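You operate a simulated robot arm through the tools that you are given. There is no shell and no other tool. Be economical: measure what you need, move in short steps, check, and stop when the job is done.

Carry out the task below with a simulated two-armed robot. There is one attempt and no reset: what you move stays moved.

## Task
Pick up the 24 spanner from the steel bench with one hand, pass it to the other hand and put it on the low shelf of the green table.

It is judged by the outcome, as a careful person would: the job done as asked, and still so three seconds after it is handed in. It fails if anything else is knocked over, pushed out of place, dropped, spilled or broken.

## Robot
Two 7-joint arms with two-finger parallel grippers on one trunk, on a base that drives. Base frame: it is fixed to the floor where the robot stands at the start and does not move with it; the origin is under the middle of the robot, x ahead of it, y to its left, z up. Units: mm, rad, N and s.
The left shoulder is at the start at [9, 138, 1208], the right one opposite. With the tool pointing down near the work surface each hand reaches from about 180 to 660 mm from the robot's upright axis, wherever it stands, measured 20 degrees to its own side. Places, roughly: low shelf of the green table [2500, -1800, 400]. Payload 3.8 kg a hand.
The TCP of each hand is the grasp point between the finger pads, 30 mm short of the fingertips. In the tool frame z runs along the fingers and y along their closing line. Largest opening 110 mm; finger width 20, thickness 10; the body of the gripper, 48 by 112 mm, starts 55 mm behind the TCP.
Orientation is told as [roll, pitch, yaw] about the base's x, y, z axes, in that order, counted from this pose: with the fingers straight down and closing along the base's y, the tool's x points along the base's -x, its y along +y and its z along -z.

## Interface
- The arms move only by the tool send_rows. It takes "left_rows", "right_rows" or both (then of equal length, played together; a hand with none holds still); each is a list of rows, each a list of 7 numbers: the shift along the base's x, y, z in units of 20 mm (1.0 is 20 mm), then the turn, a rotation vector about the base's x, y, z in units of 4 degrees (1.0 is 4 degrees), then the finger opening in mm, from 0 to 110. In form: [[x, y, z, rx, ry, rz, fingers], ...]. A call has 1 to 12 rows; each row shifts and turns the commanded pose from where the row before left it. A call with a number of a shift or a turn outside -1 to 1 is refused whole. A row lasts 0.2 s, in which the tool goes at most 50 mm and 0.15 rad; a call with a longer step from one row to the next is refused whole, and so is a gripper value outside its range. A pose out of reach is approached as far as the arm can. The call stops where the force on the tool passes 40 N (or 10 N more than at its start, if that is more) or the arm is blocked; 0.2 s more then pass. The fingers move at their own pace (about 72 mm/s each) and stop on an object; they squeeze with about 42 N. The grip force told is the motor's: it shows also when the fingers shut on nothing. Time passes only in rows, and 0.2 s behind the last, so rows that do not move let the fingers close. It gives the time, the measured TCP pose, the force on the tool (base axes), the opening and the grip force at its end, in the units of the frame above (readings bear some noise), with the torque about the TCP (base axes, N m) and any sound that the robot's microphone picked up.
- Cameras (640 x 400 px; columns grow to the right, rows downward): "scene" is now at [84.4, -27.3, 1361.7]; the picture's right is [0.01, -1.00, -0.03], its down [-0.58, 0.02, -0.81] and it looks along [0.81, 0.02, -0.58] (base axes); focal length 275 px, centre (320, 200). "left" rides on the left gripper at [72, -17, -103] in its tool frame; the picture's right is [0.23, 0.97, 0.00], its down [-0.76, 0.18, -0.62] and it looks along [-0.61, 0.14, 0.78] (tool axes); focal length 222 px, centre (320, 200). "right" rides on the right gripper at [72, 17, -103] in its tool frame; the picture's right is [-0.23, 0.97, 0.00], its down [-0.76, -0.18, -0.62] and it looks along [-0.61, -0.14, 0.78] (tool axes); focal length 222 px, centre (320, 200). There is no depth. A picture from a camera that has moved, and an enlarged one, comes with that camera's place and axes in the base frame and with its lens. The place of the scene camera against the robot may be out by one fixed shift of up to 25 mm in any direction.
- camera(camera): a new picture of that camera. The clock stands still meanwhile.
- lift_body(by): slides the trunk up (or, below 0, down) by that many mm; the arms and the scene camera ride with it, the base frame stays. It gives what a move gives, with no picture.
- roll_base(legs): drives the robot by 1 to 6 legs, each [ahead, turn to the left] in mm and rad, along the robot's own axes; the way and the turn of a leg run together, so that a leg with both is an arc; at most 1500 mm and 3.142 rad a leg. The arms and the cameras ride along, it lands a little off, and it stops where it bumps. It gives what a move gives.
- head_to(pan, tilt): turns the head with the scene camera to pan (to the left, within 1.396 rad either way) and tilt (down, from -0.506 to 1.204), counted from straight ahead of the robot. It gives what a move gives.
- inspect(camera, box): a new picture of the part [left, top, right, bottom] of that camera's present view, enlarged. The clock stands still meanwhile.
- hand_in(): hands the job in; it is judged then, once.

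Go step by step. Nothing tells you exact positions but the pictures and the camera data: compare them with the known pose of the tool, close in by small moves and look again before you grip or let go. The budget is 120 turns and 108 pictures, counting those below and the enlarged ones. Unless the task says otherwise, let go and move clear before handing in, and close with one line.

The tools are called after "Emit:" by a JSON object that holds its "api" and its "payload". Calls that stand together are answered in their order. send_rows: Moves the arms, as the interface text tells. Its arguments: {"type":"object","properties":{"left_rows":{"type":"array"},"right_rows":{"type":"array"}},"required":[]} The other tools are called the same way: lift_body (by) slides the trunk up or down; roll_base (legs) drives the base; head_to (pan, tilt) turns the head that bears the scene camera; camera (camera) takes a picture; inspect (camera, box) takes an enlarged picture of a part of a camera's view; hand_in () hands the job in.

At the start:

```text
t: 0.0
left_position: [533.7, 161.7, 1069.7]
left_tcp_rot: [0.02, 0.001, -0.031]
left_force: [0.1, 0.1, -0.4]
left_torque: [-0.02, 0.03, 0.0]
left_width: 110.2
left_grip_force: 0.1
right_position: [427.6, -215.3, 1126.5]
right_tcp_rot: [0.03, -0.011, -0.001]
right_force: [0.9, -0.2, -0.2]
right_torque: [0.0, -0.01, -0.01]
right_width: 110.0
right_grip_force: 0.0
trunk travel left (down, up): [-300.0, 270.0]
robot x, y, heading: [2.9, 2.9, 0.0]
head pan, tilt: [0.007, 0.632]
```

scene: 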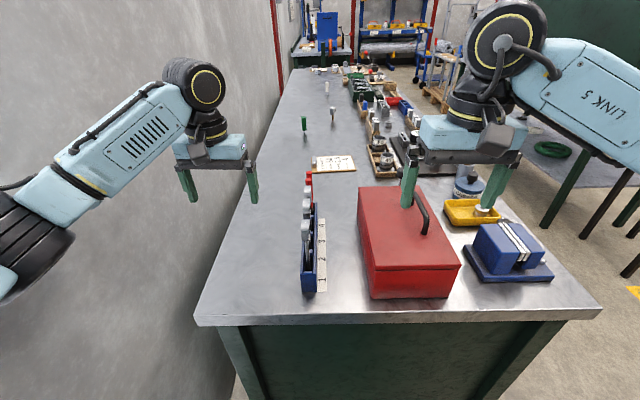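
right: 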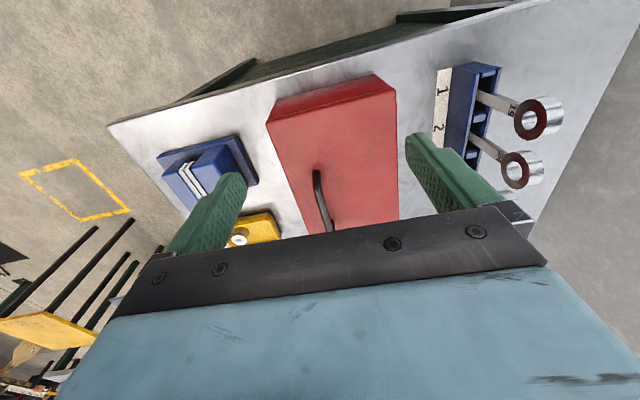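
left: 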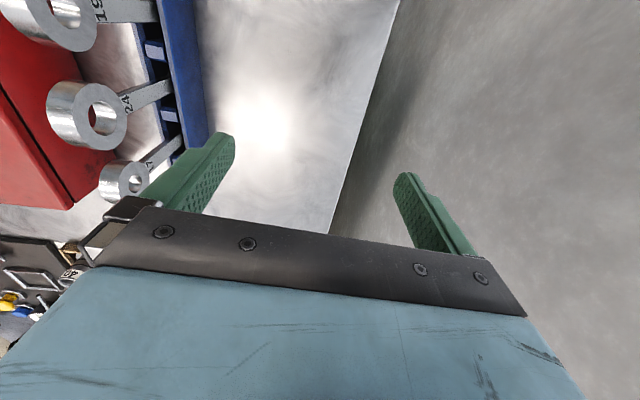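

I see a blue rack on the bench holding upright spanners with ring heads on top; one is marked 24. I'll enlarge the rack in both cameras.

Emit:
{"api": "inspect", "payload": {"camera": "scene", "box": [250, 140, 410, 300]}}

Emit:
{"api": "inspect", "payload": {"camera": "left", "box": [0, 0, 240, 240]}}

Emit:
{"api": "inspect", "payload": {"camera": "right", "box": [400, 40, 600, 240]}}

```text
2.50 times, centred on (330, 220) of scene
camera zoom: at [84.4, -27.3, 1361.7], right [0.01, -1.0, -0.03], down [-0.58, 0.02, -0.81], along [0.81, 0.02, -0.58], focal length 687 px, centre (295, 150)
```

zoom: 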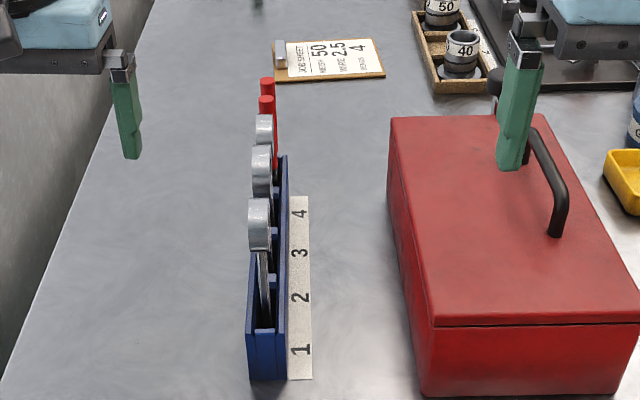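

```text
1.67 times, centred on (120, 120) of left
camera zoom: at [459.0, 145.2, 1173.1], right [-0.2, 0.98, 0.02], down [0.77, 0.14, 0.62], along [0.61, 0.14, -0.78], focal length 370 px, centre (653, 333)
```

zoom: 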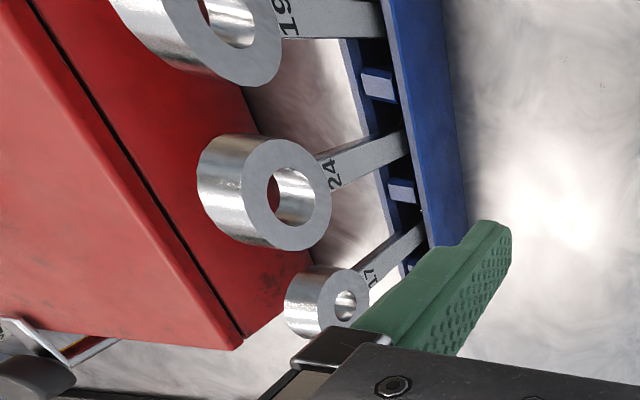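

```text
2.00 times, centred on (500, 140) of right
camera zoom: at [354.1, -201.0, 1230.2], right [0.23, 0.97, 0.03], down [0.76, -0.2, 0.63], along [0.61, -0.12, -0.78], focal length 444 px, centre (-40, 320)
```

zoom: 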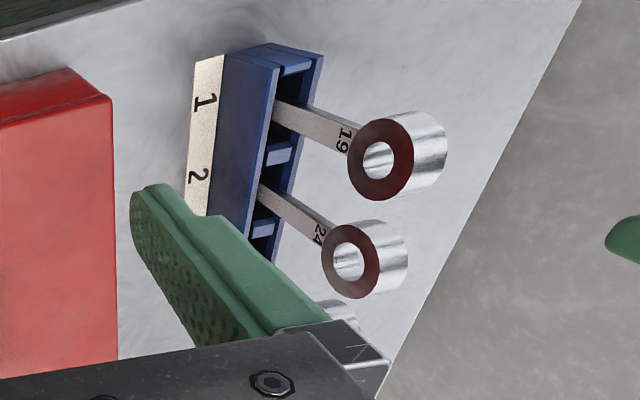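

The 24 stands in slot 2 with its ring centre at roughly (541, 3, 1012) and its faces toward ±y. I'll bring the left hand above it and look.

Emit:
{"api": "send_rows", "payload": {"left_rows": [[0.35, 0, 1, -0.29, 0, 0.45, 80], [0, -1, 0.5, 0, 0, 0, 80], [0, -1, 0, 0, 0, 0, 80], [0, -1, 0, 0, 0, 0, 80], [0, -1, 0, 0, 0, 0, 80], [0, -1, 0, 0, 0, 0, 80], [0, -1, 0, 0, 0, 0, 80], [0, -1, 0, 0, 0, 0, 80], [0, -0.85, 0, 0, 0, 0, 80]]}}

Emit:
{"api": "camera", "payload": {"camera": "left"}}

Emit:
{"api": "inspect", "payload": {"camera": "scene", "box": [230, 120, 430, 300]}}

Emit:
{"api": "camera", "payload": {"camera": "right"}}

```text
t: 2.0
left_position: [549.0, 34.6, 1088.7]
left_tcp_rot: [-0.03, 0.011, -0.001]
left_force: [-0.2, 0.3, -0.5]
left_torque: [-0.03, 0.02, 0.02]
left_width: 80.2
left_grip_force: 0.1
right_position: [438.2, -185.2, 1127.7]
right_tcp_rot: [-0.001, -0.001, 0.001]
right_force: [1.0, -1.2, -0.3]
right_torque: [-0.01, -0.02, -0.01]
right_width: 109.8
right_grip_force: 0.0
trunk travel left (down, up): [-300.0, 270.0]
robot x, y, heading: [2.5, 0.1, 0.001]
head pan, tilt: [0.007, 0.632]
```

```text
101 pictures are left
camera left: at [476.6, 19.2, 1194.2], right [-0.23, 0.97, -0.03], down [0.77, 0.2, 0.61], along [0.6, 0.12, -0.79], focal length 222 px, centre (320, 200)
```

left: 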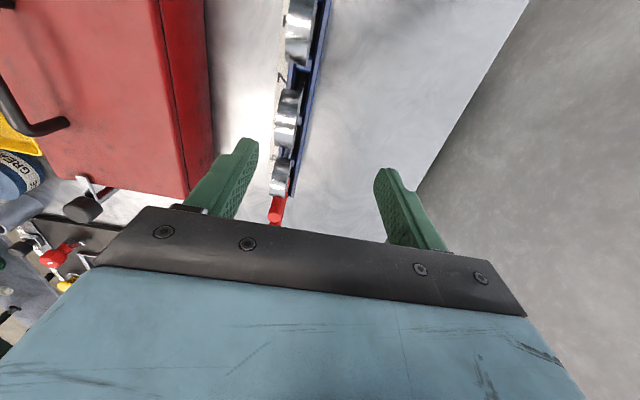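

```text
2.22 times, centred on (330, 210) of scene
camera zoom: at [97.2, 7.9, 1361.3], right [0.01, -1.0, 0.0], down [-0.59, 0.0, -0.81], along [0.81, 0.01, -0.59], focal length 610 px, centre (298, 178)
```

zoom: 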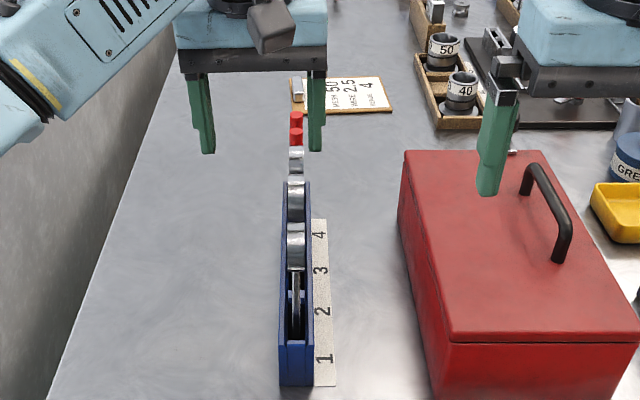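

```text
99 pictures are left
camera right: at [365.7, -169.2, 1231.9], right [0.23, 0.97, 0.0], down [0.76, -0.18, 0.62], along [0.61, -0.14, -0.78], focal length 222 px, centre (320, 200)
```

right: 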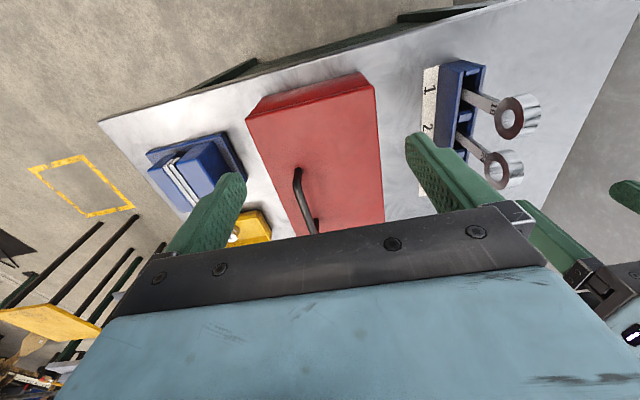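

The robot swayed upright during the move, shifting the hands about 30 mm to +y; the ring still triangulates to about (541, 3, 1013). I'll centre over it and look again.

Emit:
{"api": "send_rows", "payload": {"left_rows": [[-0.2, -0.8, 0, 0.43, -0.15, 0, 80], [-0.2, -0.75, 0, 0, 0, 0, 80], [0, 0, 0, 0, 0, 0, 80]]}}

Emit:
{"api": "camera", "payload": {"camera": "left"}}

```text
t: 2.8
left_position: [542.4, 3.9, 1090.7]
left_tcp_rot: [0.0, 0.0, 0.0]
left_force: [0.0, 0.2, 0.2]
left_torque: [0.0, -0.02, 0.0]
left_width: 80.1
left_grip_force: 0.0
right_position: [437.5, -185.8, 1128.8]
right_tcp_rot: [0.0, 0.0, 0.0]
right_force: [-0.4, -0.4, 0.4]
right_torque: [0.01, 0.02, -0.02]
right_width: 110.0
right_grip_force: 0.0
trunk travel left (down, up): [-300.0, 270.0]
robot x, y, heading: [0.5, 0.7, 0.001]
head pan, tilt: [0.007, 0.632]
```

```text
98 pictures are left
camera left: at [469.0, -14.7, 1193.9], right [-0.23, 0.97, 0.0], down [0.76, 0.18, 0.62], along [0.61, 0.14, -0.78], focal length 222 px, centre (320, 200)
```

left: 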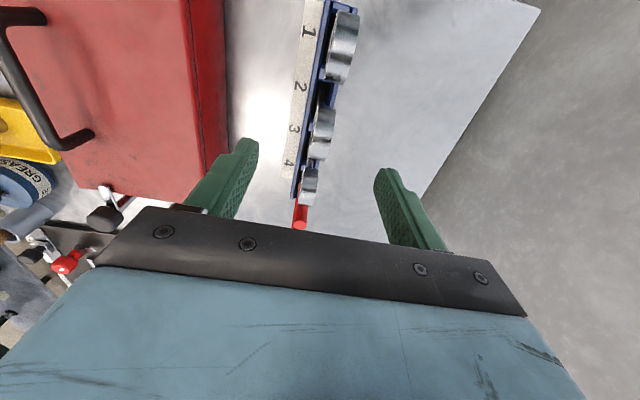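

The left camera puts the ring at (541, 3, 1013), directly under the hand. I'll descend part way and check.

Emit:
{"api": "send_rows", "payload": {"left_rows": [[0, 0, -1, 0, 0, 0, 70], [0, 0, -1, 0, 0, 0, 70], [0, 0, -0.5, 0, 0, 0, 70]]}}

Emit:
{"api": "camera", "payload": {"camera": "left"}}

Emit:
{"api": "inspect", "payload": {"camera": "right", "box": [400, 40, 600, 240]}}

```text
t: 3.6
left_position: [541.2, 4.0, 1040.7]
left_tcp_rot: [0.001, -0.001, 0.0]
left_force: [0.3, -0.6, -0.1]
left_torque: [0.02, -0.03, 0.05]
left_width: 69.7
left_grip_force: 0.1
right_position: [438.5, -185.0, 1127.9]
right_tcp_rot: [0.001, 0.001, 0.0]
right_force: [-0.1, 0.6, 0.7]
right_torque: [0.0, 0.02, 0.04]
right_width: 110.0
right_grip_force: 0.0
trunk travel left (down, up): [-300.0, 270.0]
robot x, y, heading: [-1.7, -0.4, -0.005]
head pan, tilt: [0.007, 0.632]
```

```text
97 pictures are left
camera left: at [469.3, -14.1, 1143.8], right [-0.23, 0.97, 0.0], down [0.76, 0.18, 0.62], along [0.61, 0.14, -0.78], focal length 222 px, centre (320, 200)
```

left: 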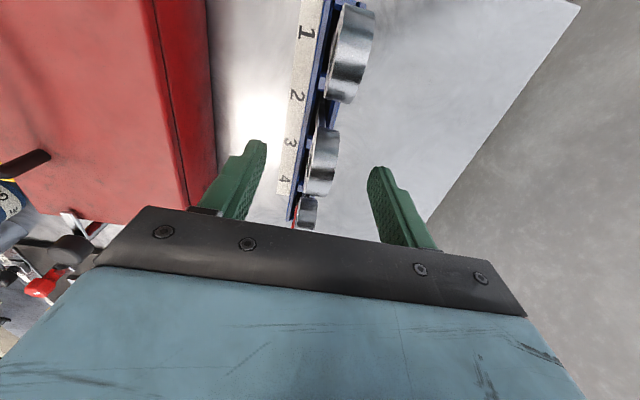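

```text
2.00 times, centred on (500, 140) of right
camera zoom: at [365.7, -168.8, 1231.9], right [0.23, 0.97, 0.0], down [0.76, -0.18, 0.62], along [0.61, -0.14, -0.78], focal length 444 px, centre (-40, 320)
```

zoom: 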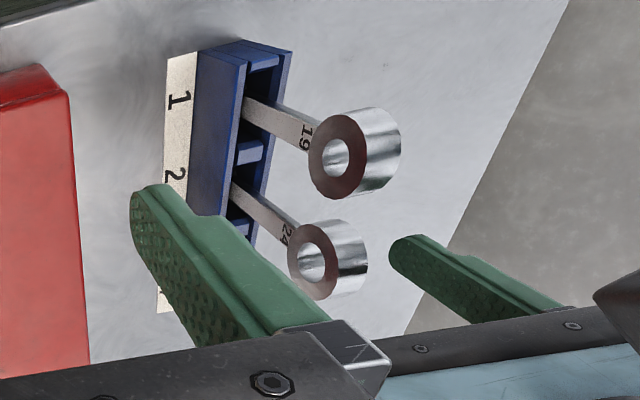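

Alignment holds, so I'll go down to the ring and close.

Emit:
{"api": "send_rows", "payload": {"left_rows": [[0, 0, -0.8, 0, 0, 0, 70], [0, 0, -0.6, 0, 0, 0, 70], [0, 0, 0, 0, 0, 0, 50], [0, 0, 0, 0, 0, 0, 25], [0, 0, 0, 0, 0, 0, 0], [0, 0, 0, 0, 0, 0, 0], [0, 0, 0, 0, 0, 0, 0]]}}

Emit:
{"api": "camera", "payload": {"camera": "left"}}

Emit:
{"api": "inspect", "payload": {"camera": "right", "box": [400, 40, 600, 240]}}

```text
t: 5.2
left_position: [541.5, 4.0, 1011.3]
left_tcp_rot: [0.001, 0.001, -0.001]
left_force: [-0.4, 0.9, -0.2]
left_torque: [0.04, -0.03, 0.01]
left_width: 13.7
left_grip_force: 42.0
right_position: [438.5, -185.3, 1128.4]
right_tcp_rot: [0.0, 0.002, 0.001]
right_force: [0.0, -0.3, 0.6]
right_torque: [0.0, 0.03, -0.01]
right_width: 109.7
right_grip_force: 0.1
trunk travel left (down, up): [-300.0, 270.0]
robot x, y, heading: [0.0, 0.2, 0.001]
head pan, tilt: [0.007, 0.632]
```

```text
95 pictures are left
camera left: at [468.5, -14.6, 1115.0], right [-0.23, 0.97, 0.0], down [0.76, 0.18, 0.62], along [0.61, 0.14, -0.78], focal length 222 px, centre (320, 200)
```

left: 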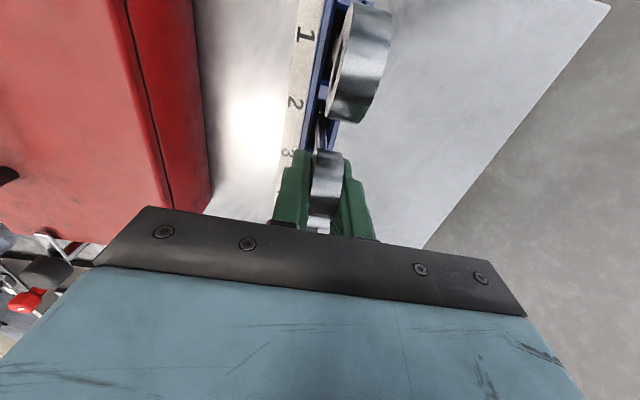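

```text
2.00 times, centred on (500, 140) of right
camera zoom: at [365.7, -168.7, 1231.9], right [0.23, 0.97, 0.0], down [0.76, -0.18, 0.62], along [0.61, -0.14, -0.78], focal length 444 px, centre (-40, 320)
```

zoom: 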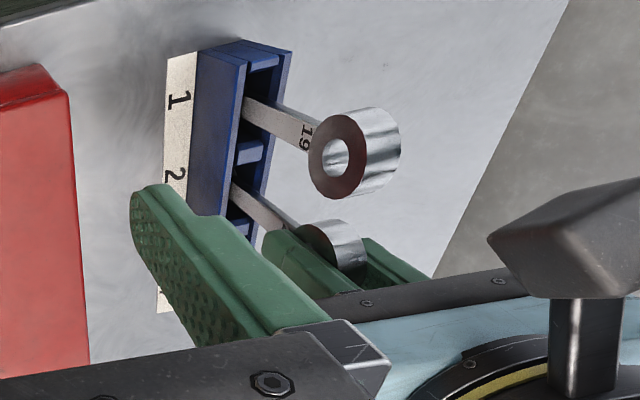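

The ring is gripped at 13.7 mm thickness. I'll lift straight up.

Emit:
{"api": "send_rows", "payload": {"left_rows": [[0, 0, 0.5, 0, 0, 0, 0], [0, 0, 1, 0, 0, 0, 0], [0, 0, 1, 0, 0, 0, 0], [0, 0, 1, 0, 0, 0, 0], [0, 0, 1, 0, 0, 0, 0], [0, 0, 1, 0, 0, 0, 0], [0, 0, 1, 0, 0, 0, 0], [0, 0, 1, 0, 0, 0, 0], [0, 0, 1, 0, 0, 0, 0]]}}

Emit:
{"api": "camera", "payload": {"camera": "scene"}}

Emit:
{"api": "camera", "payload": {"camera": "right"}}

```text
t: 7.2
left_position: [543.1, 4.4, 1180.3]
left_tcp_rot: [0.0, 0.002, 0.001]
left_force: [-0.5, 1.0, -1.3]
left_torque: [-0.03, 0.01, 0.01]
left_width: 13.7
left_grip_force: 42.2
right_position: [437.4, -185.4, 1128.4]
right_tcp_rot: [0.002, -0.002, -0.001]
right_force: [1.0, 0.3, 0.6]
right_torque: [0.04, 0.02, 0.0]
right_width: 109.9
right_grip_force: 0.0
trunk travel left (down, up): [-300.0, 270.0]
robot x, y, heading: [-0.7, -0.1, -0.002]
head pan, tilt: [0.007, 0.632]
```

```text
93 pictures are left
camera scene: at [97.0, 8.2, 1361.3], right [0.01, -1.0, 0.0], down [-0.59, 0.0, -0.81], along [0.81, 0.01, -0.59], focal length 275 px, centre (320, 200)
```

scene: 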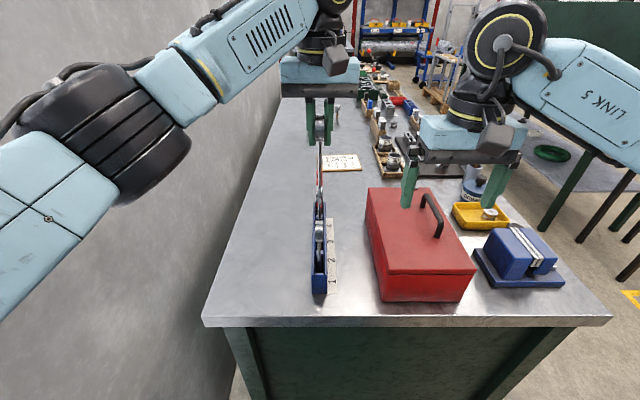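

```text
92 pictures are left
camera right: at [365.5, -169.0, 1231.9], right [0.23, 0.97, 0.0], down [0.76, -0.18, 0.62], along [0.61, -0.14, -0.78], focal length 222 px, centre (320, 200)
```

right: 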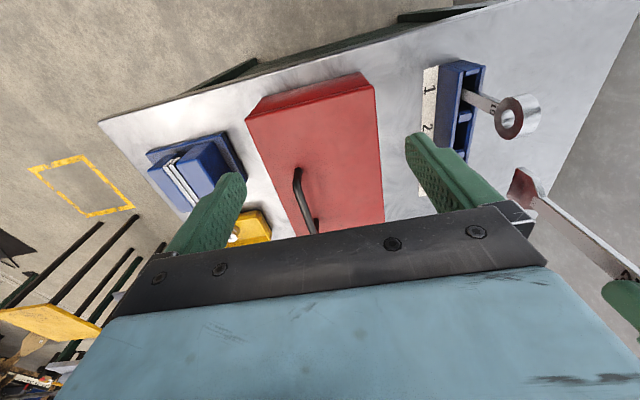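

Emit:
{"api": "inspect", "payload": {"camera": "scene", "box": [260, 90, 400, 290]}}

Emit:
{"api": "inspect", "payload": {"camera": "right", "box": [440, 120, 640, 300]}}

```text
2.00 times, centred on (330, 190) of scene
camera zoom: at [97.0, 8.2, 1361.3], right [0.01, -1.0, 0.0], down [-0.59, 0.0, -0.81], along [0.81, 0.01, -0.59], focal length 549 px, centre (300, 220)
```

zoom: 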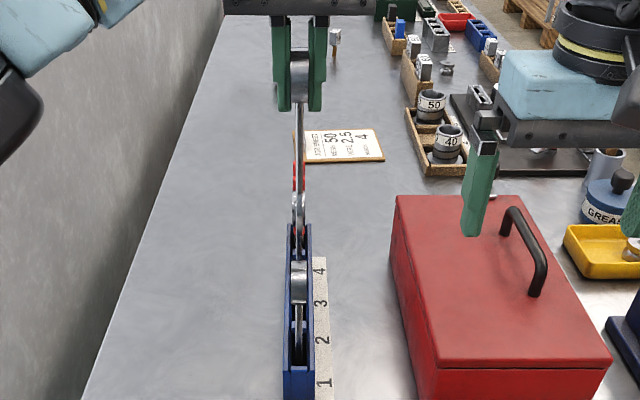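

```text
2.22 times, centred on (540, 210) of right
camera zoom: at [365.5, -169.0, 1231.9], right [0.23, 0.97, 0.0], down [0.76, -0.18, 0.62], along [0.61, -0.14, -0.78], focal length 494 px, centre (-169, 178)
```

zoom: 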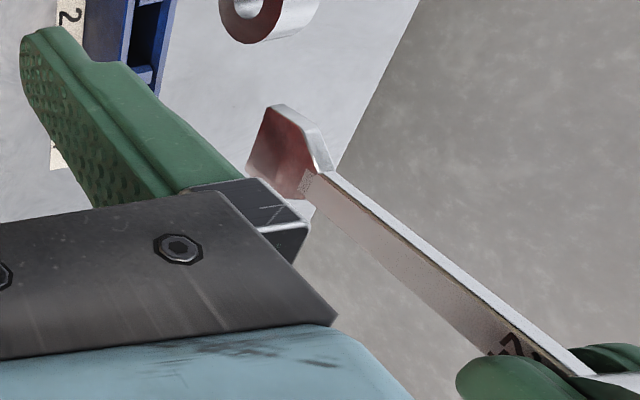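

The spanner is clear of the rack. I'll raise it a bit more and turn the head to view the green table and the route.

Emit:
{"api": "send_rows", "payload": {"left_rows": [[0, 0, 1, 0, 0, 0, 0], [0, 0, 1, 0, 0, 0, 0], [0, 0, 1, 0, 0, 0, 0]]}}

Emit:
{"api": "head_to", "payload": {"pan": -0.65, "tilt": 0.35}}

Emit:
{"api": "camera", "payload": {"camera": "scene"}}

Emit:
{"api": "head_to", "payload": {"pan": -1.3, "tilt": 0.5}}

Emit:
{"api": "camera", "payload": {"camera": "scene"}}

```text
t: 8.0
left_position: [542.4, 2.4, 1239.4]
left_tcp_rot: [0.001, 0.001, 0.001]
left_force: [-0.3, -0.4, -1.7]
left_torque: [-0.02, -0.03, 0.0]
left_width: 13.5
left_grip_force: 41.7
right_position: [437.6, -186.2, 1128.2]
right_tcp_rot: [-0.001, 0.0, -0.001]
right_force: [-0.4, 0.9, -0.1]
right_torque: [-0.01, 0.0, 0.02]
right_width: 109.9
right_grip_force: 0.1
trunk travel left (down, up): [-300.0, 270.0]
robot x, y, heading: [-2.1, 0.7, 0.003]
head pan, tilt: [0.007, 0.632]
```

```text
t: 9.0
left_position: [542.6, 1.4, 1237.8]
left_tcp_rot: [-0.002, 0.001, -0.001]
left_force: [0.0, -0.4, -1.3]
left_torque: [-0.01, -0.04, -0.03]
left_width: 13.7
left_grip_force: 41.7
right_position: [438.9, -185.7, 1128.5]
right_tcp_rot: [0.0, 0.0, 0.001]
right_force: [0.1, -0.6, -0.2]
right_torque: [0.0, 0.01, 0.01]
right_width: 110.4
right_grip_force: 0.0
trunk travel left (down, up): [-300.0, 270.0]
robot x, y, heading: [-1.8, -0.8, -0.0]
head pan, tilt: [-0.649, 0.351]
```

```text
89 pictures are left
camera scene: at [84.2, -48.4, 1386.8], right [-0.6, -0.8, 0.0], down [-0.27, 0.21, -0.94], along [0.75, -0.57, -0.34], focal length 275 px, centre (320, 200)
```

scene: 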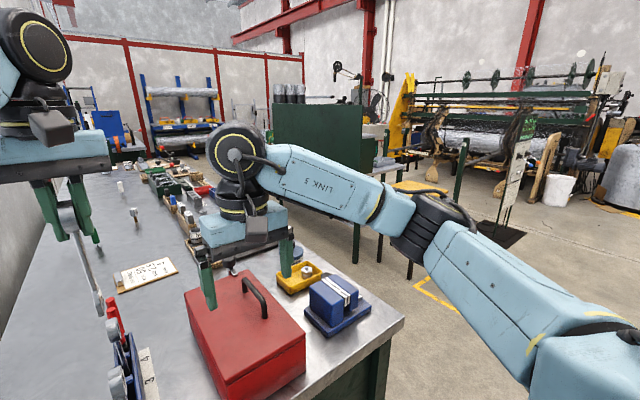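

```text
t: 10.1
left_position: [542.9, 2.9, 1237.3]
left_tcp_rot: [0.0, 0.0, 0.0]
left_force: [0.3, 0.1, -1.7]
left_torque: [0.02, 0.02, 0.01]
left_width: 13.8
left_grip_force: 42.4
right_position: [438.1, -185.6, 1129.6]
right_tcp_rot: [0.001, 0.001, 0.001]
right_force: [0.0, -0.2, 0.2]
right_torque: [0.03, -0.03, 0.0]
right_width: 109.8
right_grip_force: 0.0
trunk travel left (down, up): [-300.0, 270.0]
robot x, y, heading: [0.8, 0.3, 0.002]
head pan, tilt: [-1.3, 0.499]
```

```text
88 pictures are left
camera scene: at [34.3, -79.8, 1373.2], right [-0.96, -0.27, 0.0], down [-0.13, 0.46, -0.88], along [0.23, -0.85, -0.48], focal length 275 px, centre (320, 200)
```

scene: 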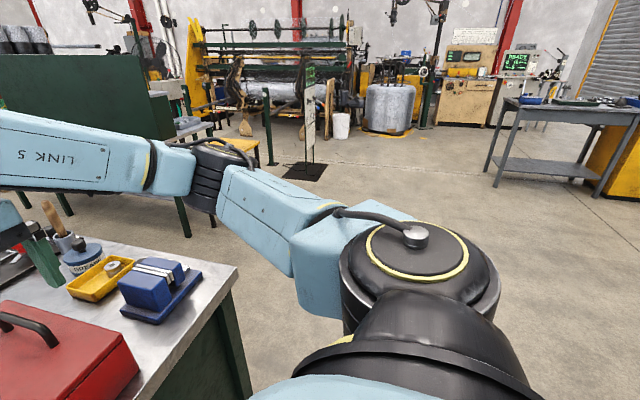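

The table is behind the right arm in view. I'll back away from the bench and turn to the right so the head can see it clear of the arm.

Emit:
{"api": "roll_base", "payload": {"legs": [[-420, 0], [0, -0.9]]}}

Emit:
{"api": "head_to", "payload": {"pan": 0.0, "tilt": 0.3}}

Emit:
{"api": "camera", "payload": {"camera": "scene"}}

```text
t: 12.3
left_position: [199.9, -7.9, 1238.5]
left_tcp_rot: [0.0, 0.004, -0.011]
left_force: [0.8, -0.8, -2.1]
left_torque: [0.02, 0.03, 0.01]
left_width: 13.8
left_grip_force: 42.2
right_position: [92.6, -193.5, 1127.9]
right_tcp_rot: [0.001, 0.002, -0.011]
right_force: [0.9, 0.4, 0.2]
right_torque: [-0.02, 0.03, -0.02]
right_width: 110.2
right_grip_force: 0.2
trunk travel left (down, up): [-300.0, 270.0]
robot x, y, heading: [-344.0, -2.7, -0.012]
head pan, tilt: [-1.3, 0.499]
stopped in leg 1: the robot was blocked; the commanded pose is now the measured one
```

```text
t: 13.8
left_position: [198.5, -5.2, 1238.2]
left_tcp_rot: [0.001, 0.001, -0.014]
left_force: [0.4, 0.2, -2.0]
left_torque: [0.02, 0.01, -0.02]
left_width: 13.6
left_grip_force: 42.3
right_position: [90.6, -191.6, 1127.3]
right_tcp_rot: [-0.001, -0.002, -0.011]
right_force: [-0.1, -0.4, -0.2]
right_torque: [0.01, -0.02, 0.01]
right_width: 110.2
right_grip_force: 0.1
trunk travel left (down, up): [-300.0, 270.0]
robot x, y, heading: [-343.5, -2.2, -0.013]
head pan, tilt: [0.0, 0.3]
```

```text
87 pictures are left
camera scene: at [-240.3, 4.6, 1391.6], right [-0.01, -1.0, 0.0], down [-0.3, 0.0, -0.96], along [0.96, -0.01, -0.3], focal length 275 px, centre (320, 200)
```

scene: 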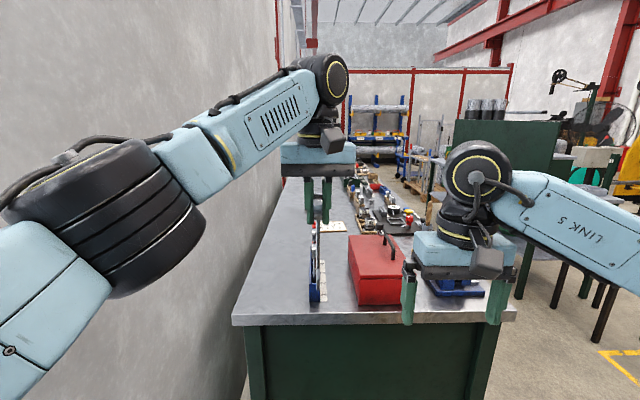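

Something behind blocked the base at x=-344. I'll look to both sides to find it.

Emit:
{"api": "head_to", "payload": {"pan": -1.39, "tilt": 0.5}}

Emit:
{"api": "camera", "payload": {"camera": "scene"}}

Emit:
{"api": "head_to", "payload": {"pan": 1.39, "tilt": 0.8}}

Emit:
{"api": "camera", "payload": {"camera": "scene"}}

```text
t: 15.3
left_position: [198.6, -6.3, 1239.1]
left_tcp_rot: [0.0, 0.003, -0.011]
left_force: [0.3, 0.4, -1.0]
left_torque: [0.01, 0.01, -0.02]
left_width: 13.4
left_grip_force: 42.0
right_position: [92.0, -192.7, 1128.3]
right_tcp_rot: [0.002, 0.001, -0.011]
right_force: [-0.7, 0.6, 0.3]
right_torque: [-0.02, 0.03, -0.02]
right_width: 110.2
right_grip_force: 0.0
trunk travel left (down, up): [-300.0, 270.0]
robot x, y, heading: [-341.2, -0.3, -0.019]
head pan, tilt: [-1.389, 0.499]
```

```text
86 pictures are left
camera scene: at [-318.3, -83.9, 1373.2], right [-0.99, -0.17, 0.0], down [-0.08, 0.47, -0.88], along [0.15, -0.87, -0.48], focal length 275 px, centre (320, 200)
```

scene: 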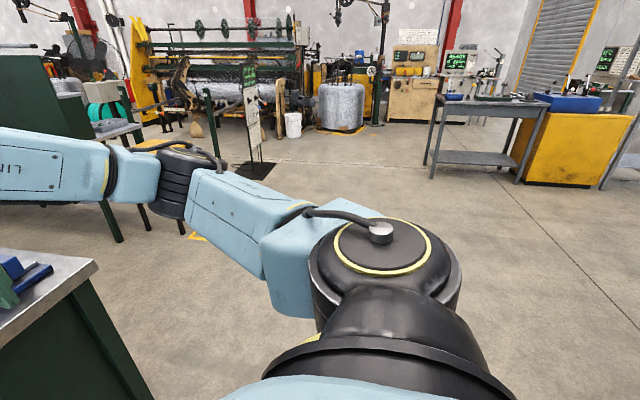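

```text
t: 17.7
left_position: [199.1, -5.6, 1238.5]
left_tcp_rot: [0.0, 0.002, -0.009]
left_force: [0.5, -0.3, -1.0]
left_torque: [0.0, 0.0, 0.0]
left_width: 13.6
left_grip_force: 42.3
right_position: [92.8, -191.4, 1127.3]
right_tcp_rot: [0.001, -0.001, -0.012]
right_force: [-0.3, 0.9, -0.3]
right_torque: [0.01, 0.01, 0.01]
right_width: 110.2
right_grip_force: 0.1
trunk travel left (down, up): [-300.0, 270.0]
robot x, y, heading: [-347.2, -7.2, -0.014]
head pan, tilt: [1.389, 0.799]
```

```text
85 pictures are left
camera scene: at [-318.1, 85.0, 1347.2], right [0.98, -0.19, 0.0], down [-0.14, -0.7, -0.7], along [0.13, 0.68, -0.72], focal length 275 px, centre (320, 200)
```

scene: 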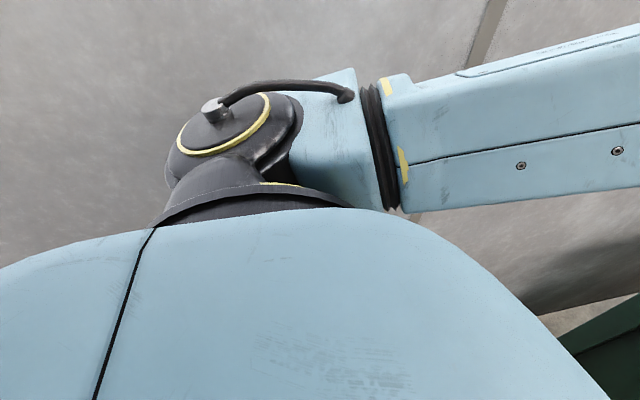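

The left side is close to the wall, so it probably touched there. I'll arc forward-right away from it and look at the table.

Emit:
{"api": "roll_base", "payload": {"legs": [[80, -0.5], [0, -0.5]]}}

Emit:
{"api": "head_to", "payload": {"pan": 0.3, "tilt": 0.35}}

Emit:
{"api": "camera", "payload": {"camera": "scene"}}

```text
t: 19.2
left_position: [218.5, -211.5, 1234.3]
left_tcp_rot: [-0.037, 0.034, -0.399]
left_force: [-0.7, -0.3, -2.0]
left_torque: [0.07, -0.03, -0.04]
left_width: 14.1
left_grip_force: 41.9
right_position: [70.4, -336.6, 1128.3]
right_tcp_rot: [0.002, 0.0, -0.347]
right_force: [-0.3, 0.1, 0.0]
right_torque: [-0.01, -0.02, -0.02]
right_width: 110.3
right_grip_force: 0.0
trunk travel left (down, up): [-300.0, 270.0]
robot x, y, heading: [-279.0, -11.0, -0.333]
head pan, tilt: [1.389, 0.799]
stopped in leg 1: the robot was blocked; the commanded pose is now the measured one
```

```text
t: 20.5
left_position: [218.4, -207.9, 1236.0]
left_tcp_rot: [-0.04, 0.033, -0.399]
left_force: [0.2, 0.5, -2.3]
left_torque: [-0.01, 0.0, -0.01]
left_width: 13.6
left_grip_force: 42.2
right_position: [68.5, -336.6, 1128.8]
right_tcp_rot: [0.001, 0.0, -0.349]
right_force: [0.0, -0.1, -0.3]
right_torque: [-0.03, 0.0, -0.01]
right_width: 110.1
right_grip_force: 0.1
trunk travel left (down, up): [-300.0, 270.0]
robot x, y, heading: [-276.5, -11.6, -0.332]
head pan, tilt: [0.3, 0.351]
```

```text
84 pictures are left
camera scene: at [-177.3, -14.4, 1386.8], right [-0.03, -1.0, 0.0], down [-0.34, 0.01, -0.94], along [0.94, -0.03, -0.34], focal length 275 px, centre (320, 200)
```

scene: 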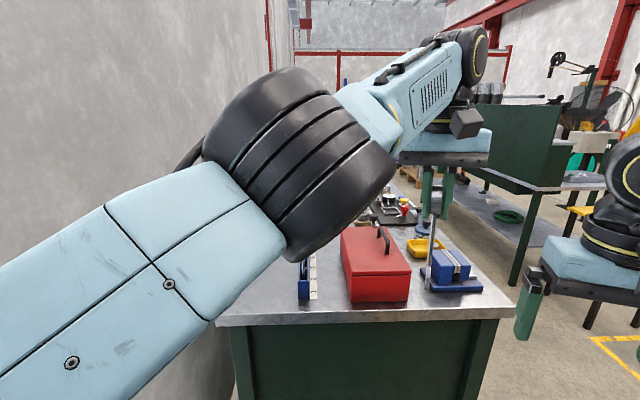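

The left elbow is pressing the wall at about y=+270. Driving ahead at this heading moves away from it and the hands stay well above the bench items, so I'll do that before turning more.

Emit:
{"api": "roll_base", "payload": {"legs": [[220, 0]]}}

Emit:
{"api": "roll_base", "payload": {"legs": [[0, -0.4]]}}

```text
t: 22.2
left_position: [420.7, -282.3, 1235.7]
left_tcp_rot: [-0.039, 0.032, -0.404]
left_force: [-0.5, 0.6, -1.7]
left_torque: [0.02, 0.01, 0.01]
left_width: 13.6
left_grip_force: 42.0
right_position: [271.4, -408.8, 1129.2]
right_tcp_rot: [0.0, -0.001, -0.353]
right_force: [0.0, -0.3, -0.5]
right_torque: [0.04, 0.02, 0.01]
right_width: 110.3
right_grip_force: 0.1
trunk travel left (down, up): [-300.0, 270.0]
robot x, y, heading: [-72.8, -81.8, -0.332]
head pan, tilt: [0.3, 0.351]
```

```text
t: 23.8
left_position: [307.1, -456.9, 1236.3]
left_tcp_rot: [-0.036, 0.033, -0.795]
left_force: [0.2, 0.3, -1.4]
left_torque: [0.0, 0.02, 0.04]
left_width: 13.5
left_grip_force: 42.1
right_position: [120.8, -515.8, 1128.2]
right_tcp_rot: [0.0, -0.003, -0.745]
right_force: [-0.6, 0.7, 0.3]
right_torque: [0.0, -0.01, 0.02]
right_width: 109.9
right_grip_force: 0.1
trunk travel left (down, up): [-300.0, 270.0]
robot x, y, heading: [-73.4, -84.6, -0.735]
head pan, tilt: [0.3, 0.351]
stopped in leg 1: the robot was blocked; the commanded pose is now the measured one
```

It turned almost fully but touched again. I'll look around on the left and ahead.

Emit:
{"api": "head_to", "payload": {"pan": 1.39, "tilt": 0.6}}

Emit:
{"api": "camera", "payload": {"camera": "scene"}}

Emit:
{"api": "head_to", "payload": {"pan": 0.1, "tilt": 0.5}}

Emit:
{"api": "camera", "payload": {"camera": "scene"}}

```text
t: 25.2
left_position: [308.1, -457.1, 1236.8]
left_tcp_rot: [-0.038, 0.031, -0.796]
left_force: [0.1, -0.6, -1.5]
left_torque: [0.0, 0.01, 0.03]
left_width: 13.7
left_grip_force: 42.0
right_position: [120.4, -516.2, 1129.1]
right_tcp_rot: [0.001, -0.002, -0.746]
right_force: [-0.1, 0.8, -0.2]
right_torque: [0.01, -0.07, 0.01]
right_width: 110.2
right_grip_force: 0.0
trunk travel left (down, up): [-300.0, 270.0]
robot x, y, heading: [-75.3, -86.8, -0.729]
head pan, tilt: [1.389, 0.6]
```

```text
83 pictures are left
camera scene: at [-0.8, -35.3, 1364.1], right [0.61, -0.79, 0.0], down [-0.45, -0.34, -0.83], along [0.65, 0.5, -0.56], focal length 275 px, centre (320, 200)
```

scene: 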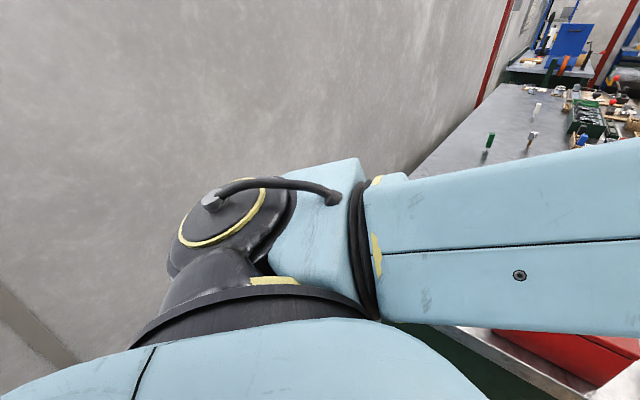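

```text
t: 26.6
left_position: [307.4, -457.0, 1235.7]
left_tcp_rot: [-0.034, 0.032, -0.797]
left_force: [0.3, 0.7, -0.9]
left_torque: [0.02, -0.01, 0.01]
left_width: 13.9
left_grip_force: 41.9
right_position: [119.7, -516.4, 1129.2]
right_tcp_rot: [-0.001, -0.002, -0.746]
right_force: [0.4, -0.1, 0.2]
right_torque: [0.0, -0.02, 0.01]
right_width: 110.0
right_grip_force: 0.0
trunk travel left (down, up): [-300.0, 270.0]
robot x, y, heading: [-78.3, -83.2, -0.729]
head pan, tilt: [0.099, 0.499]
```

```text
82 pictures are left
camera scene: at [2.6, -143.0, 1373.2], right [-0.59, -0.81, 0.0], down [-0.39, 0.28, -0.88], along [0.71, -0.52, -0.48], focal length 275 px, centre (320, 200)
```

scene: 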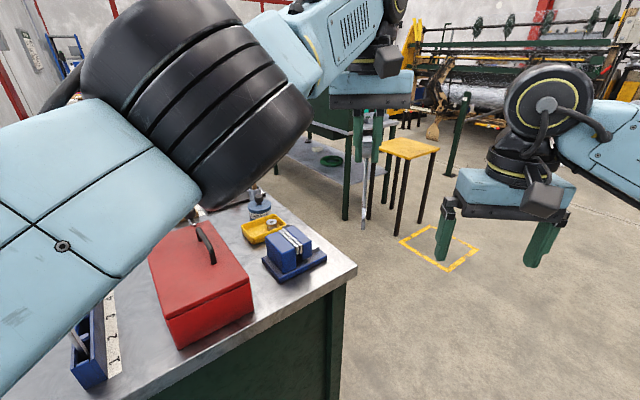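

A rear corner of the base against the wall fits all the contacts. I'll go ahead 60 mm to clear it and continue turning right until I face along -y.

Emit:
{"api": "roll_base", "payload": {"legs": [[60, 0], [0, -0.84]]}}

```text
t: 29.6
left_position: [-11.8, -660.3, 1235.5]
left_tcp_rot: [-0.034, 0.034, -1.559]
left_force: [-0.5, -0.5, -2.0]
left_torque: [0.0, 0.03, -0.01]
left_width: 13.8
left_grip_force: 41.8
right_position: [-188.4, -572.2, 1128.4]
right_tcp_rot: [0.003, -0.002, -1.509]
right_force: [0.1, 0.5, -0.1]
right_torque: [-0.02, -0.01, 0.02]
right_width: 110.0
right_grip_force: 0.1
trunk travel left (down, up): [-300.0, 270.0]
robot x, y, heading: [-29.6, -125.5, -1.498]
head pan, tilt: [0.099, 0.499]
stopped in leg 2: the robot was blocked; the commanded pose is now the measured one
```

Now facing -y with free floor ahead. I'll drive 900 mm and look left toward the table.

Emit:
{"api": "roll_base", "payload": {"legs": [[900, 0]]}}

Emit:
{"api": "head_to", "payload": {"pan": 1.0, "tilt": 0.4}}

Emit:
{"api": "camera", "payload": {"camera": "scene"}}

```text
t: 34.4
left_position: [46.2, -1569.2, 1236.0]
left_tcp_rot: [-0.034, 0.033, -1.567]
left_force: [0.0, 0.4, -1.6]
left_torque: [-0.02, -0.03, 0.01]
left_width: 13.7
left_grip_force: 42.0
right_position: [-130.7, -1480.6, 1129.7]
right_tcp_rot: [0.001, -0.003, -1.518]
right_force: [-0.4, -0.4, -0.2]
right_torque: [0.03, 0.0, 0.0]
right_width: 109.9
right_grip_force: 0.0
trunk travel left (down, up): [-300.0, 270.0]
robot x, y, heading: [32.1, -1032.6, -1.505]
head pan, tilt: [0.099, 0.499]
```

```text
t: 35.6
left_position: [46.1, -1568.7, 1235.0]
left_tcp_rot: [-0.033, 0.035, -1.567]
left_force: [-0.2, 0.7, -2.4]
left_torque: [-0.01, 0.01, -0.03]
left_width: 13.9
left_grip_force: 42.2
right_position: [-130.0, -1480.2, 1127.6]
right_tcp_rot: [0.0, -0.002, -1.518]
right_force: [-0.2, 0.6, -1.3]
right_torque: [0.02, -0.02, 0.03]
right_width: 110.0
right_grip_force: 0.1
trunk travel left (down, up): [-300.0, 270.0]
robot x, y, heading: [31.2, -1036.8, -1.504]
head pan, tilt: [1.0, 0.4]
```

```text
81 pictures are left
camera scene: at [104.0, -1091.9, 1382.3], right [-0.49, -0.87, 0.0], down [-0.34, 0.19, -0.92], along [0.81, -0.45, -0.39], focal length 275 px, centre (320, 200)
```

scene: 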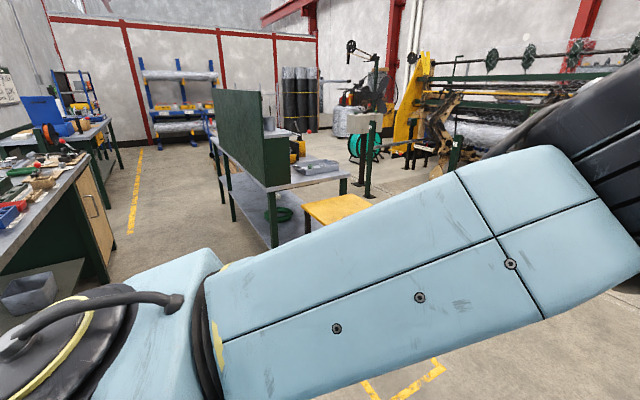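

The green table is visible with a low shelf, a tall green panel and a yellow stool by it. I'll turn left to face it and get a clear picture.

Emit:
{"api": "roll_base", "payload": {"legs": [[0, 1.2]]}}

Emit:
{"api": "head_to", "payload": {"pan": -0.05, "tilt": 0.35}}

Emit:
{"api": "camera", "payload": {"camera": "scene"}}

```text
t: 36.6
left_position: [76.1, -1568.0, 1234.8]
left_tcp_rot: [-0.035, 0.033, -1.514]
left_force: [0.4, 0.4, -2.0]
left_torque: [-0.04, -0.01, 0.01]
left_width: 13.5
left_grip_force: 42.0
right_position: [-105.5, -1489.4, 1129.3]
right_tcp_rot: [0.002, -0.003, -1.465]
right_force: [0.6, 0.3, 0.3]
right_torque: [-0.01, 0.01, 0.01]
right_width: 110.3
right_grip_force: 0.2
trunk travel left (down, up): [-300.0, 270.0]
robot x, y, heading: [31.6, -1033.6, -1.455]
head pan, tilt: [1.0, 0.4]
stopped in leg 1: the robot was blocked; the commanded pose is now the measured one
```

```text
t: 37.9
left_position: [76.0, -1568.5, 1236.0]
left_tcp_rot: [-0.034, 0.034, -1.513]
left_force: [1.2, -0.2, -2.7]
left_torque: [-0.02, 0.01, 0.01]
left_width: 13.6
left_grip_force: 42.3
right_position: [-105.3, -1488.9, 1128.3]
right_tcp_rot: [0.002, 0.0, -1.463]
right_force: [0.0, 0.0, 0.0]
right_torque: [-0.01, 0.0, 0.0]
right_width: 109.9
right_grip_force: 0.2
trunk travel left (down, up): [-300.0, 270.0]
robot x, y, heading: [34.2, -1036.4, -1.456]
head pan, tilt: [-0.051, 0.351]
```

```text
80 pictures are left
camera scene: at [30.2, -1139.6, 1386.9], right [-1.0, -0.07, 0.0], down [-0.02, 0.34, -0.94], along [0.06, -0.94, -0.34], focal length 275 px, centre (320, 200)
```

scene: 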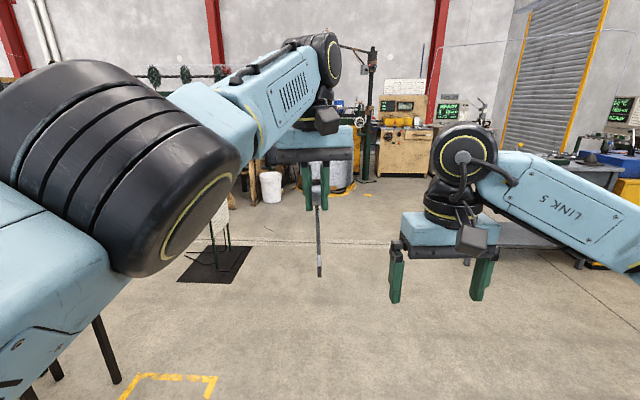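

A rear corner likely met the bench end. I'll move 250 mm further on, then turn left.

Emit:
{"api": "roll_base", "payload": {"legs": [[250, 0], [0, 1.2]]}}

Emit:
{"api": "camera", "payload": {"camera": "scene"}}

```text
t: 42.6
left_position: [570.5, -1446.8, 1235.4]
left_tcp_rot: [-0.035, 0.033, -0.336]
left_force: [0.8, 0.6, -1.8]
left_torque: [0.01, -0.02, 0.0]
left_width: 13.7
left_grip_force: 41.6
right_position: [428.2, -1582.5, 1128.7]
right_tcp_rot: [-0.001, -0.001, -0.289]
right_force: [1.2, -0.3, -0.3]
right_torque: [-0.01, 0.02, -0.04]
right_width: 110.1
right_grip_force: 0.2
trunk travel left (down, up): [-300.0, 270.0]
robot x, y, heading: [63.8, -1281.3, -0.276]
head pan, tilt: [-0.051, 0.351]
```

```text
79 pictures are left
camera scene: at [158.9, -1307.1, 1386.9], right [-0.32, -0.95, 0.0], down [-0.33, 0.11, -0.94], along [0.89, -0.3, -0.34], focal length 275 px, centre (320, 200)
```

scene: 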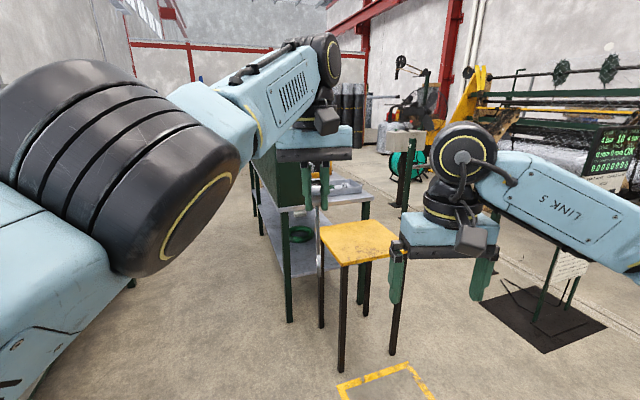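

The table's near end is partly blocked by the stool, so I'll use its open right side later. First I'll do the handover here in open space, squaring the robot to the base frame so the directions are simple.

Emit:
{"api": "roll_base", "payload": {"legs": [[0, 0.276]]}}

Emit:
{"api": "head_to", "payload": {"pan": 0.0, "tilt": 0.45}}

Emit:
{"api": "camera", "payload": {"camera": "scene"}}

```text
t: 43.6
left_position: [587.1, -1386.5, 1234.8]
left_tcp_rot: [-0.034, 0.037, -0.222]
left_force: [0.6, 1.0, -2.1]
left_torque: [0.02, -0.02, -0.03]
left_width: 13.7
left_grip_force: 42.0
right_position: [460.2, -1538.0, 1128.7]
right_tcp_rot: [0.001, -0.001, -0.176]
right_force: [0.2, 0.0, -0.2]
right_torque: [-0.01, 0.0, 0.01]
right_width: 110.0
right_grip_force: 0.0
trunk travel left (down, up): [-300.0, 270.0]
robot x, y, heading: [63.3, -1279.4, -0.163]
head pan, tilt: [-0.051, 0.351]
stopped in leg 1: the robot was blocked; the commanded pose is now the measured one
```

```text
t: 44.3
left_position: [585.8, -1388.6, 1235.3]
left_tcp_rot: [-0.035, 0.035, -0.223]
left_force: [-0.2, 0.0, -1.2]
left_torque: [-0.03, -0.03, -0.01]
left_width: 13.8
left_grip_force: 42.1
right_position: [460.0, -1539.0, 1128.3]
right_tcp_rot: [0.002, -0.002, -0.174]
right_force: [-1.2, 0.7, 0.4]
right_torque: [-0.04, 0.01, -0.01]
right_width: 110.1
right_grip_force: 0.0
trunk travel left (down, up): [-300.0, 270.0]
robot x, y, heading: [59.7, -1279.6, -0.164]
head pan, tilt: [0.0, 0.45]
```

```text
78 pictures are left
camera scene: at [161.7, -1290.7, 1377.7], right [-0.17, -0.99, 0.0], down [-0.43, 0.07, -0.9], along [0.89, -0.15, -0.43], focal length 275 px, centre (320, 200)
```

scene: 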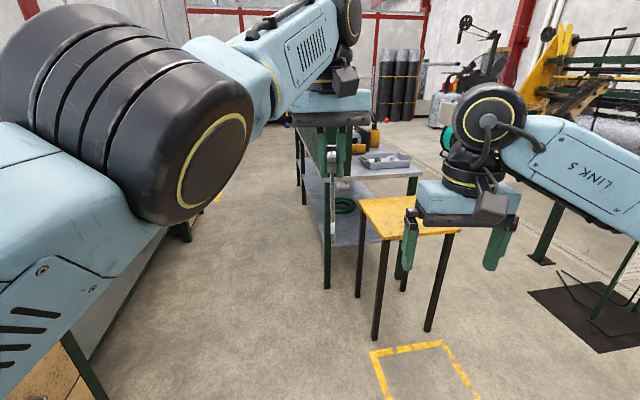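

The base touched something again on that last bit of turning, so I'll stay at this heading. Left hand: straighten it and shift 50 mm left; right hand: turn so it points left and 30° down with fingers closing along the spanner's width, staged about 100 mm short of the shaft.

Emit:
{"api": "send_rows", "payload": {"left_rows": [[0.13, 0.8, 0, 0.25, -0.25, 0, 0], [0.13, 0.8, 0, 0.25, -0.25, 0, 0], [0.13, 0.85, 0, 0, 0, 0, 0], [0, 0, 0, 0, 0, 0, 0], [0, 0, 0, 0, 0, 0, 0], [0, 0, 0, 0, 0, 0, 0], [0, 0, 0, 0, 0, 0, 0], [0, 0, 0, 0, 0, 0, 0], [0, 0, 0, 0, 0, 0, 0], [0, 0, 0, 0, 0, 0, 0]], "right_rows": [[0.14, 0, 0.275, 0.454, -0.684, 0.982, 90], [0.14, 0, 0.275, 0.454, -0.684, 0.982, 80], [0.14, 0, 0.275, 0.454, -0.684, 0.982, 70], [0.28, 0, 0.275, 0.454, -0.684, 0.982, 70], [0.28, 0, 0.275, 0.454, -0.684, 0.982, 70], [0.28, 0, 0.275, 0.454, -0.684, 0.982, 70], [0.28, 0, 0.275, 0.454, -0.684, 0.982, 70], [0.28, 0, 0.275, 0.454, -0.684, 0.982, 70], [0.28, 0, 0.275, 0.454, -0.684, 0.982, 70], [0.28, 0, 0.275, 0.454, -0.684, 0.982, 70]]}}

Emit:
{"api": "camera", "payload": {"camera": "scene"}}

```text
t: 46.5
left_position: [611.3, -1348.9, 1241.3]
left_tcp_rot: [0.009, 0.014, -0.223]
left_force: [-0.3, -0.4, -1.4]
left_torque: [0.0, -0.01, 0.0]
left_width: 13.7
left_grip_force: 42.3
left hand out of reach, approached as far as the arm can: row 1, 2, 3
right_position: [508.1, -1538.6, 1182.9]
right_tcp_rot: [0.248, -0.515, 0.466]
right_force: [-0.7, 0.5, -0.5]
right_torque: [0.0, 0.05, -0.01]
right_width: 70.0
right_grip_force: 0.0
trunk travel left (down, up): [-300.0, 270.0]
robot x, y, heading: [60.9, -1280.4, -0.166]
head pan, tilt: [0.0, 0.45]
```

```text
77 pictures are left
camera scene: at [161.8, -1290.7, 1377.6], right [-0.17, -0.99, 0.0], down [-0.43, 0.07, -0.9], along [0.89, -0.15, -0.44], focal length 275 px, centre (320, 200)
```

scene: 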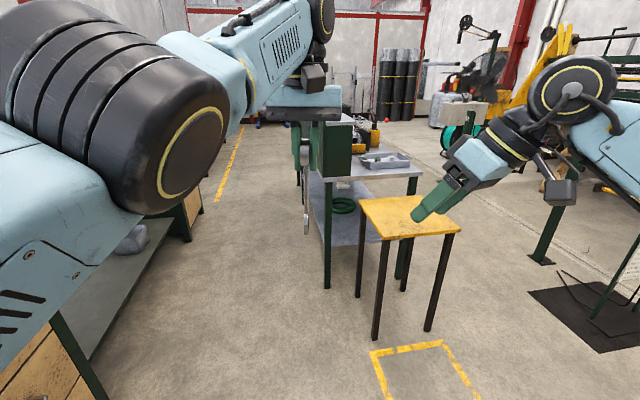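

The left hand was at its reach limit, so I'll bring it lower and closer while the right finishes turning.

Emit:
{"api": "send_rows", "payload": {"left_rows": [[-0.64, 0.05, -0.76, 0, 0, 0, 0], [-0.64, 0.05, -0.76, 0, 0, 0, 0], [-0.64, 0.05, -0.76, 0, 0, 0, 0], [-0.64, 0.05, -0.76, 0, 0, 0, 0], [0, 0, 0, 0, 0, 0, 0], [0, 0, 0, 0, 0, 0, 0], [0, 0, 0, 0, 0, 0, 0], [0, 0, 0, 0, 0, 0, 0], [0, 0, 0, 0, 0, 0, 0], [0, 0, 0, 0, 0, 0, 0]], "right_rows": [[0.145, 0, 0, 0.454, -0.684, 0.982, 70], [0.145, 0, 0, 0.454, -0.684, 0.982, 70], [0.145, 0.3, 0, 0.454, -0.684, 0.982, 70], [0.145, 0.3, 0, 0.454, -0.684, 0.982, 70], [0.145, 0.3, 0, 0.454, -0.684, 0.982, 70], [0.145, 0.5, 0, 0.454, -0.684, 0.982, 70], [0.145, 0.5, 0, 0.454, -0.684, 0.982, 70], [0.145, 0.5, 0, 0.454, -0.684, 0.982, 70], [0.145, 0.5, 0, 0.454, -0.684, 0.982, 70], [0.145, 0.5, 0, 0.454, -0.684, 0.982, 70]]}}

Emit:
{"api": "camera", "payload": {"camera": "scene"}}

Emit:
{"api": "camera", "payload": {"camera": "right"}}

Emit:
{"api": "camera", "payload": {"camera": "left"}}

```text
t: 48.7
left_position: [609.9, -1376.9, 1203.4]
left_tcp_rot: [0.008, 0.01, -0.223]
left_force: [0.8, -0.3, -1.7]
left_torque: [0.02, 0.01, 0.04]
left_width: 13.5
left_grip_force: 42.2
left hand out of reach, approached as far as the arm can: row 1, 2, 3, 4
right_position: [513.0, -1534.1, 1183.0]
right_tcp_rot: [0.258, -0.599, 0.556]
right_force: [-0.2, 0.6, 0.2]
right_torque: [-0.03, -0.02, -0.02]
right_width: 70.2
right_grip_force: 0.1
right hand out of reach, approached as far as the arm can: row 2, 3, 4, 5, 6, 7, 8, 9, 10
trunk travel left (down, up): [-300.0, 270.0]
robot x, y, heading: [60.1, -1279.9, -0.164]
head pan, tilt: [0.0, 0.45]
```

```text
76 pictures are left
camera scene: at [161.6, -1290.6, 1377.7], right [-0.17, -0.99, 0.0], down [-0.43, 0.07, -0.9], along [0.89, -0.15, -0.44], focal length 275 px, centre (320, 200)
```

scene: 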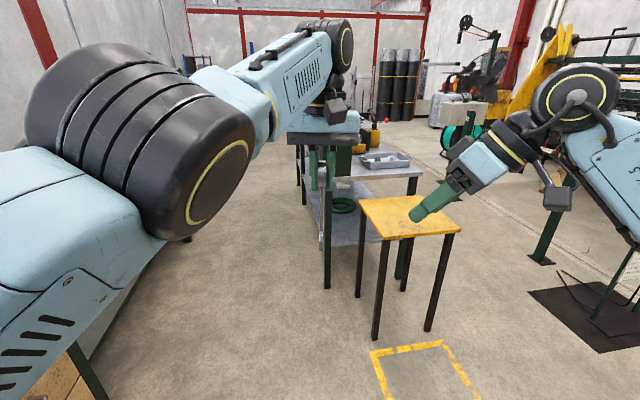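

```text
75 pictures are left
camera right: at [416.4, -1605.8, 1229.1], right [-0.46, 0.82, 0.33], down [0.44, -0.11, 0.89], along [0.77, 0.55, -0.31], focal length 222 px, centre (320, 200)
```

right: 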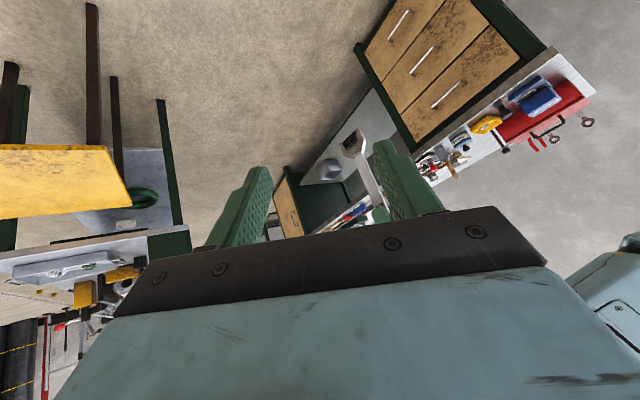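

```text
74 pictures are left
camera left: at [534.9, -1379.6, 1308.2], right [-0.01, 1.0, 0.01], down [0.79, 0.0, 0.62], along [0.62, 0.01, -0.79], focal length 222 px, centre (320, 200)
```

left: 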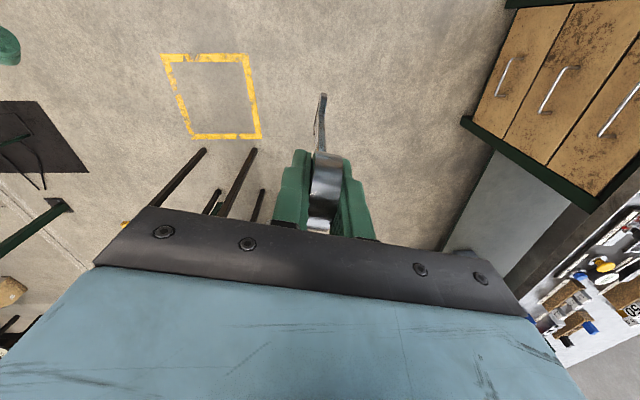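

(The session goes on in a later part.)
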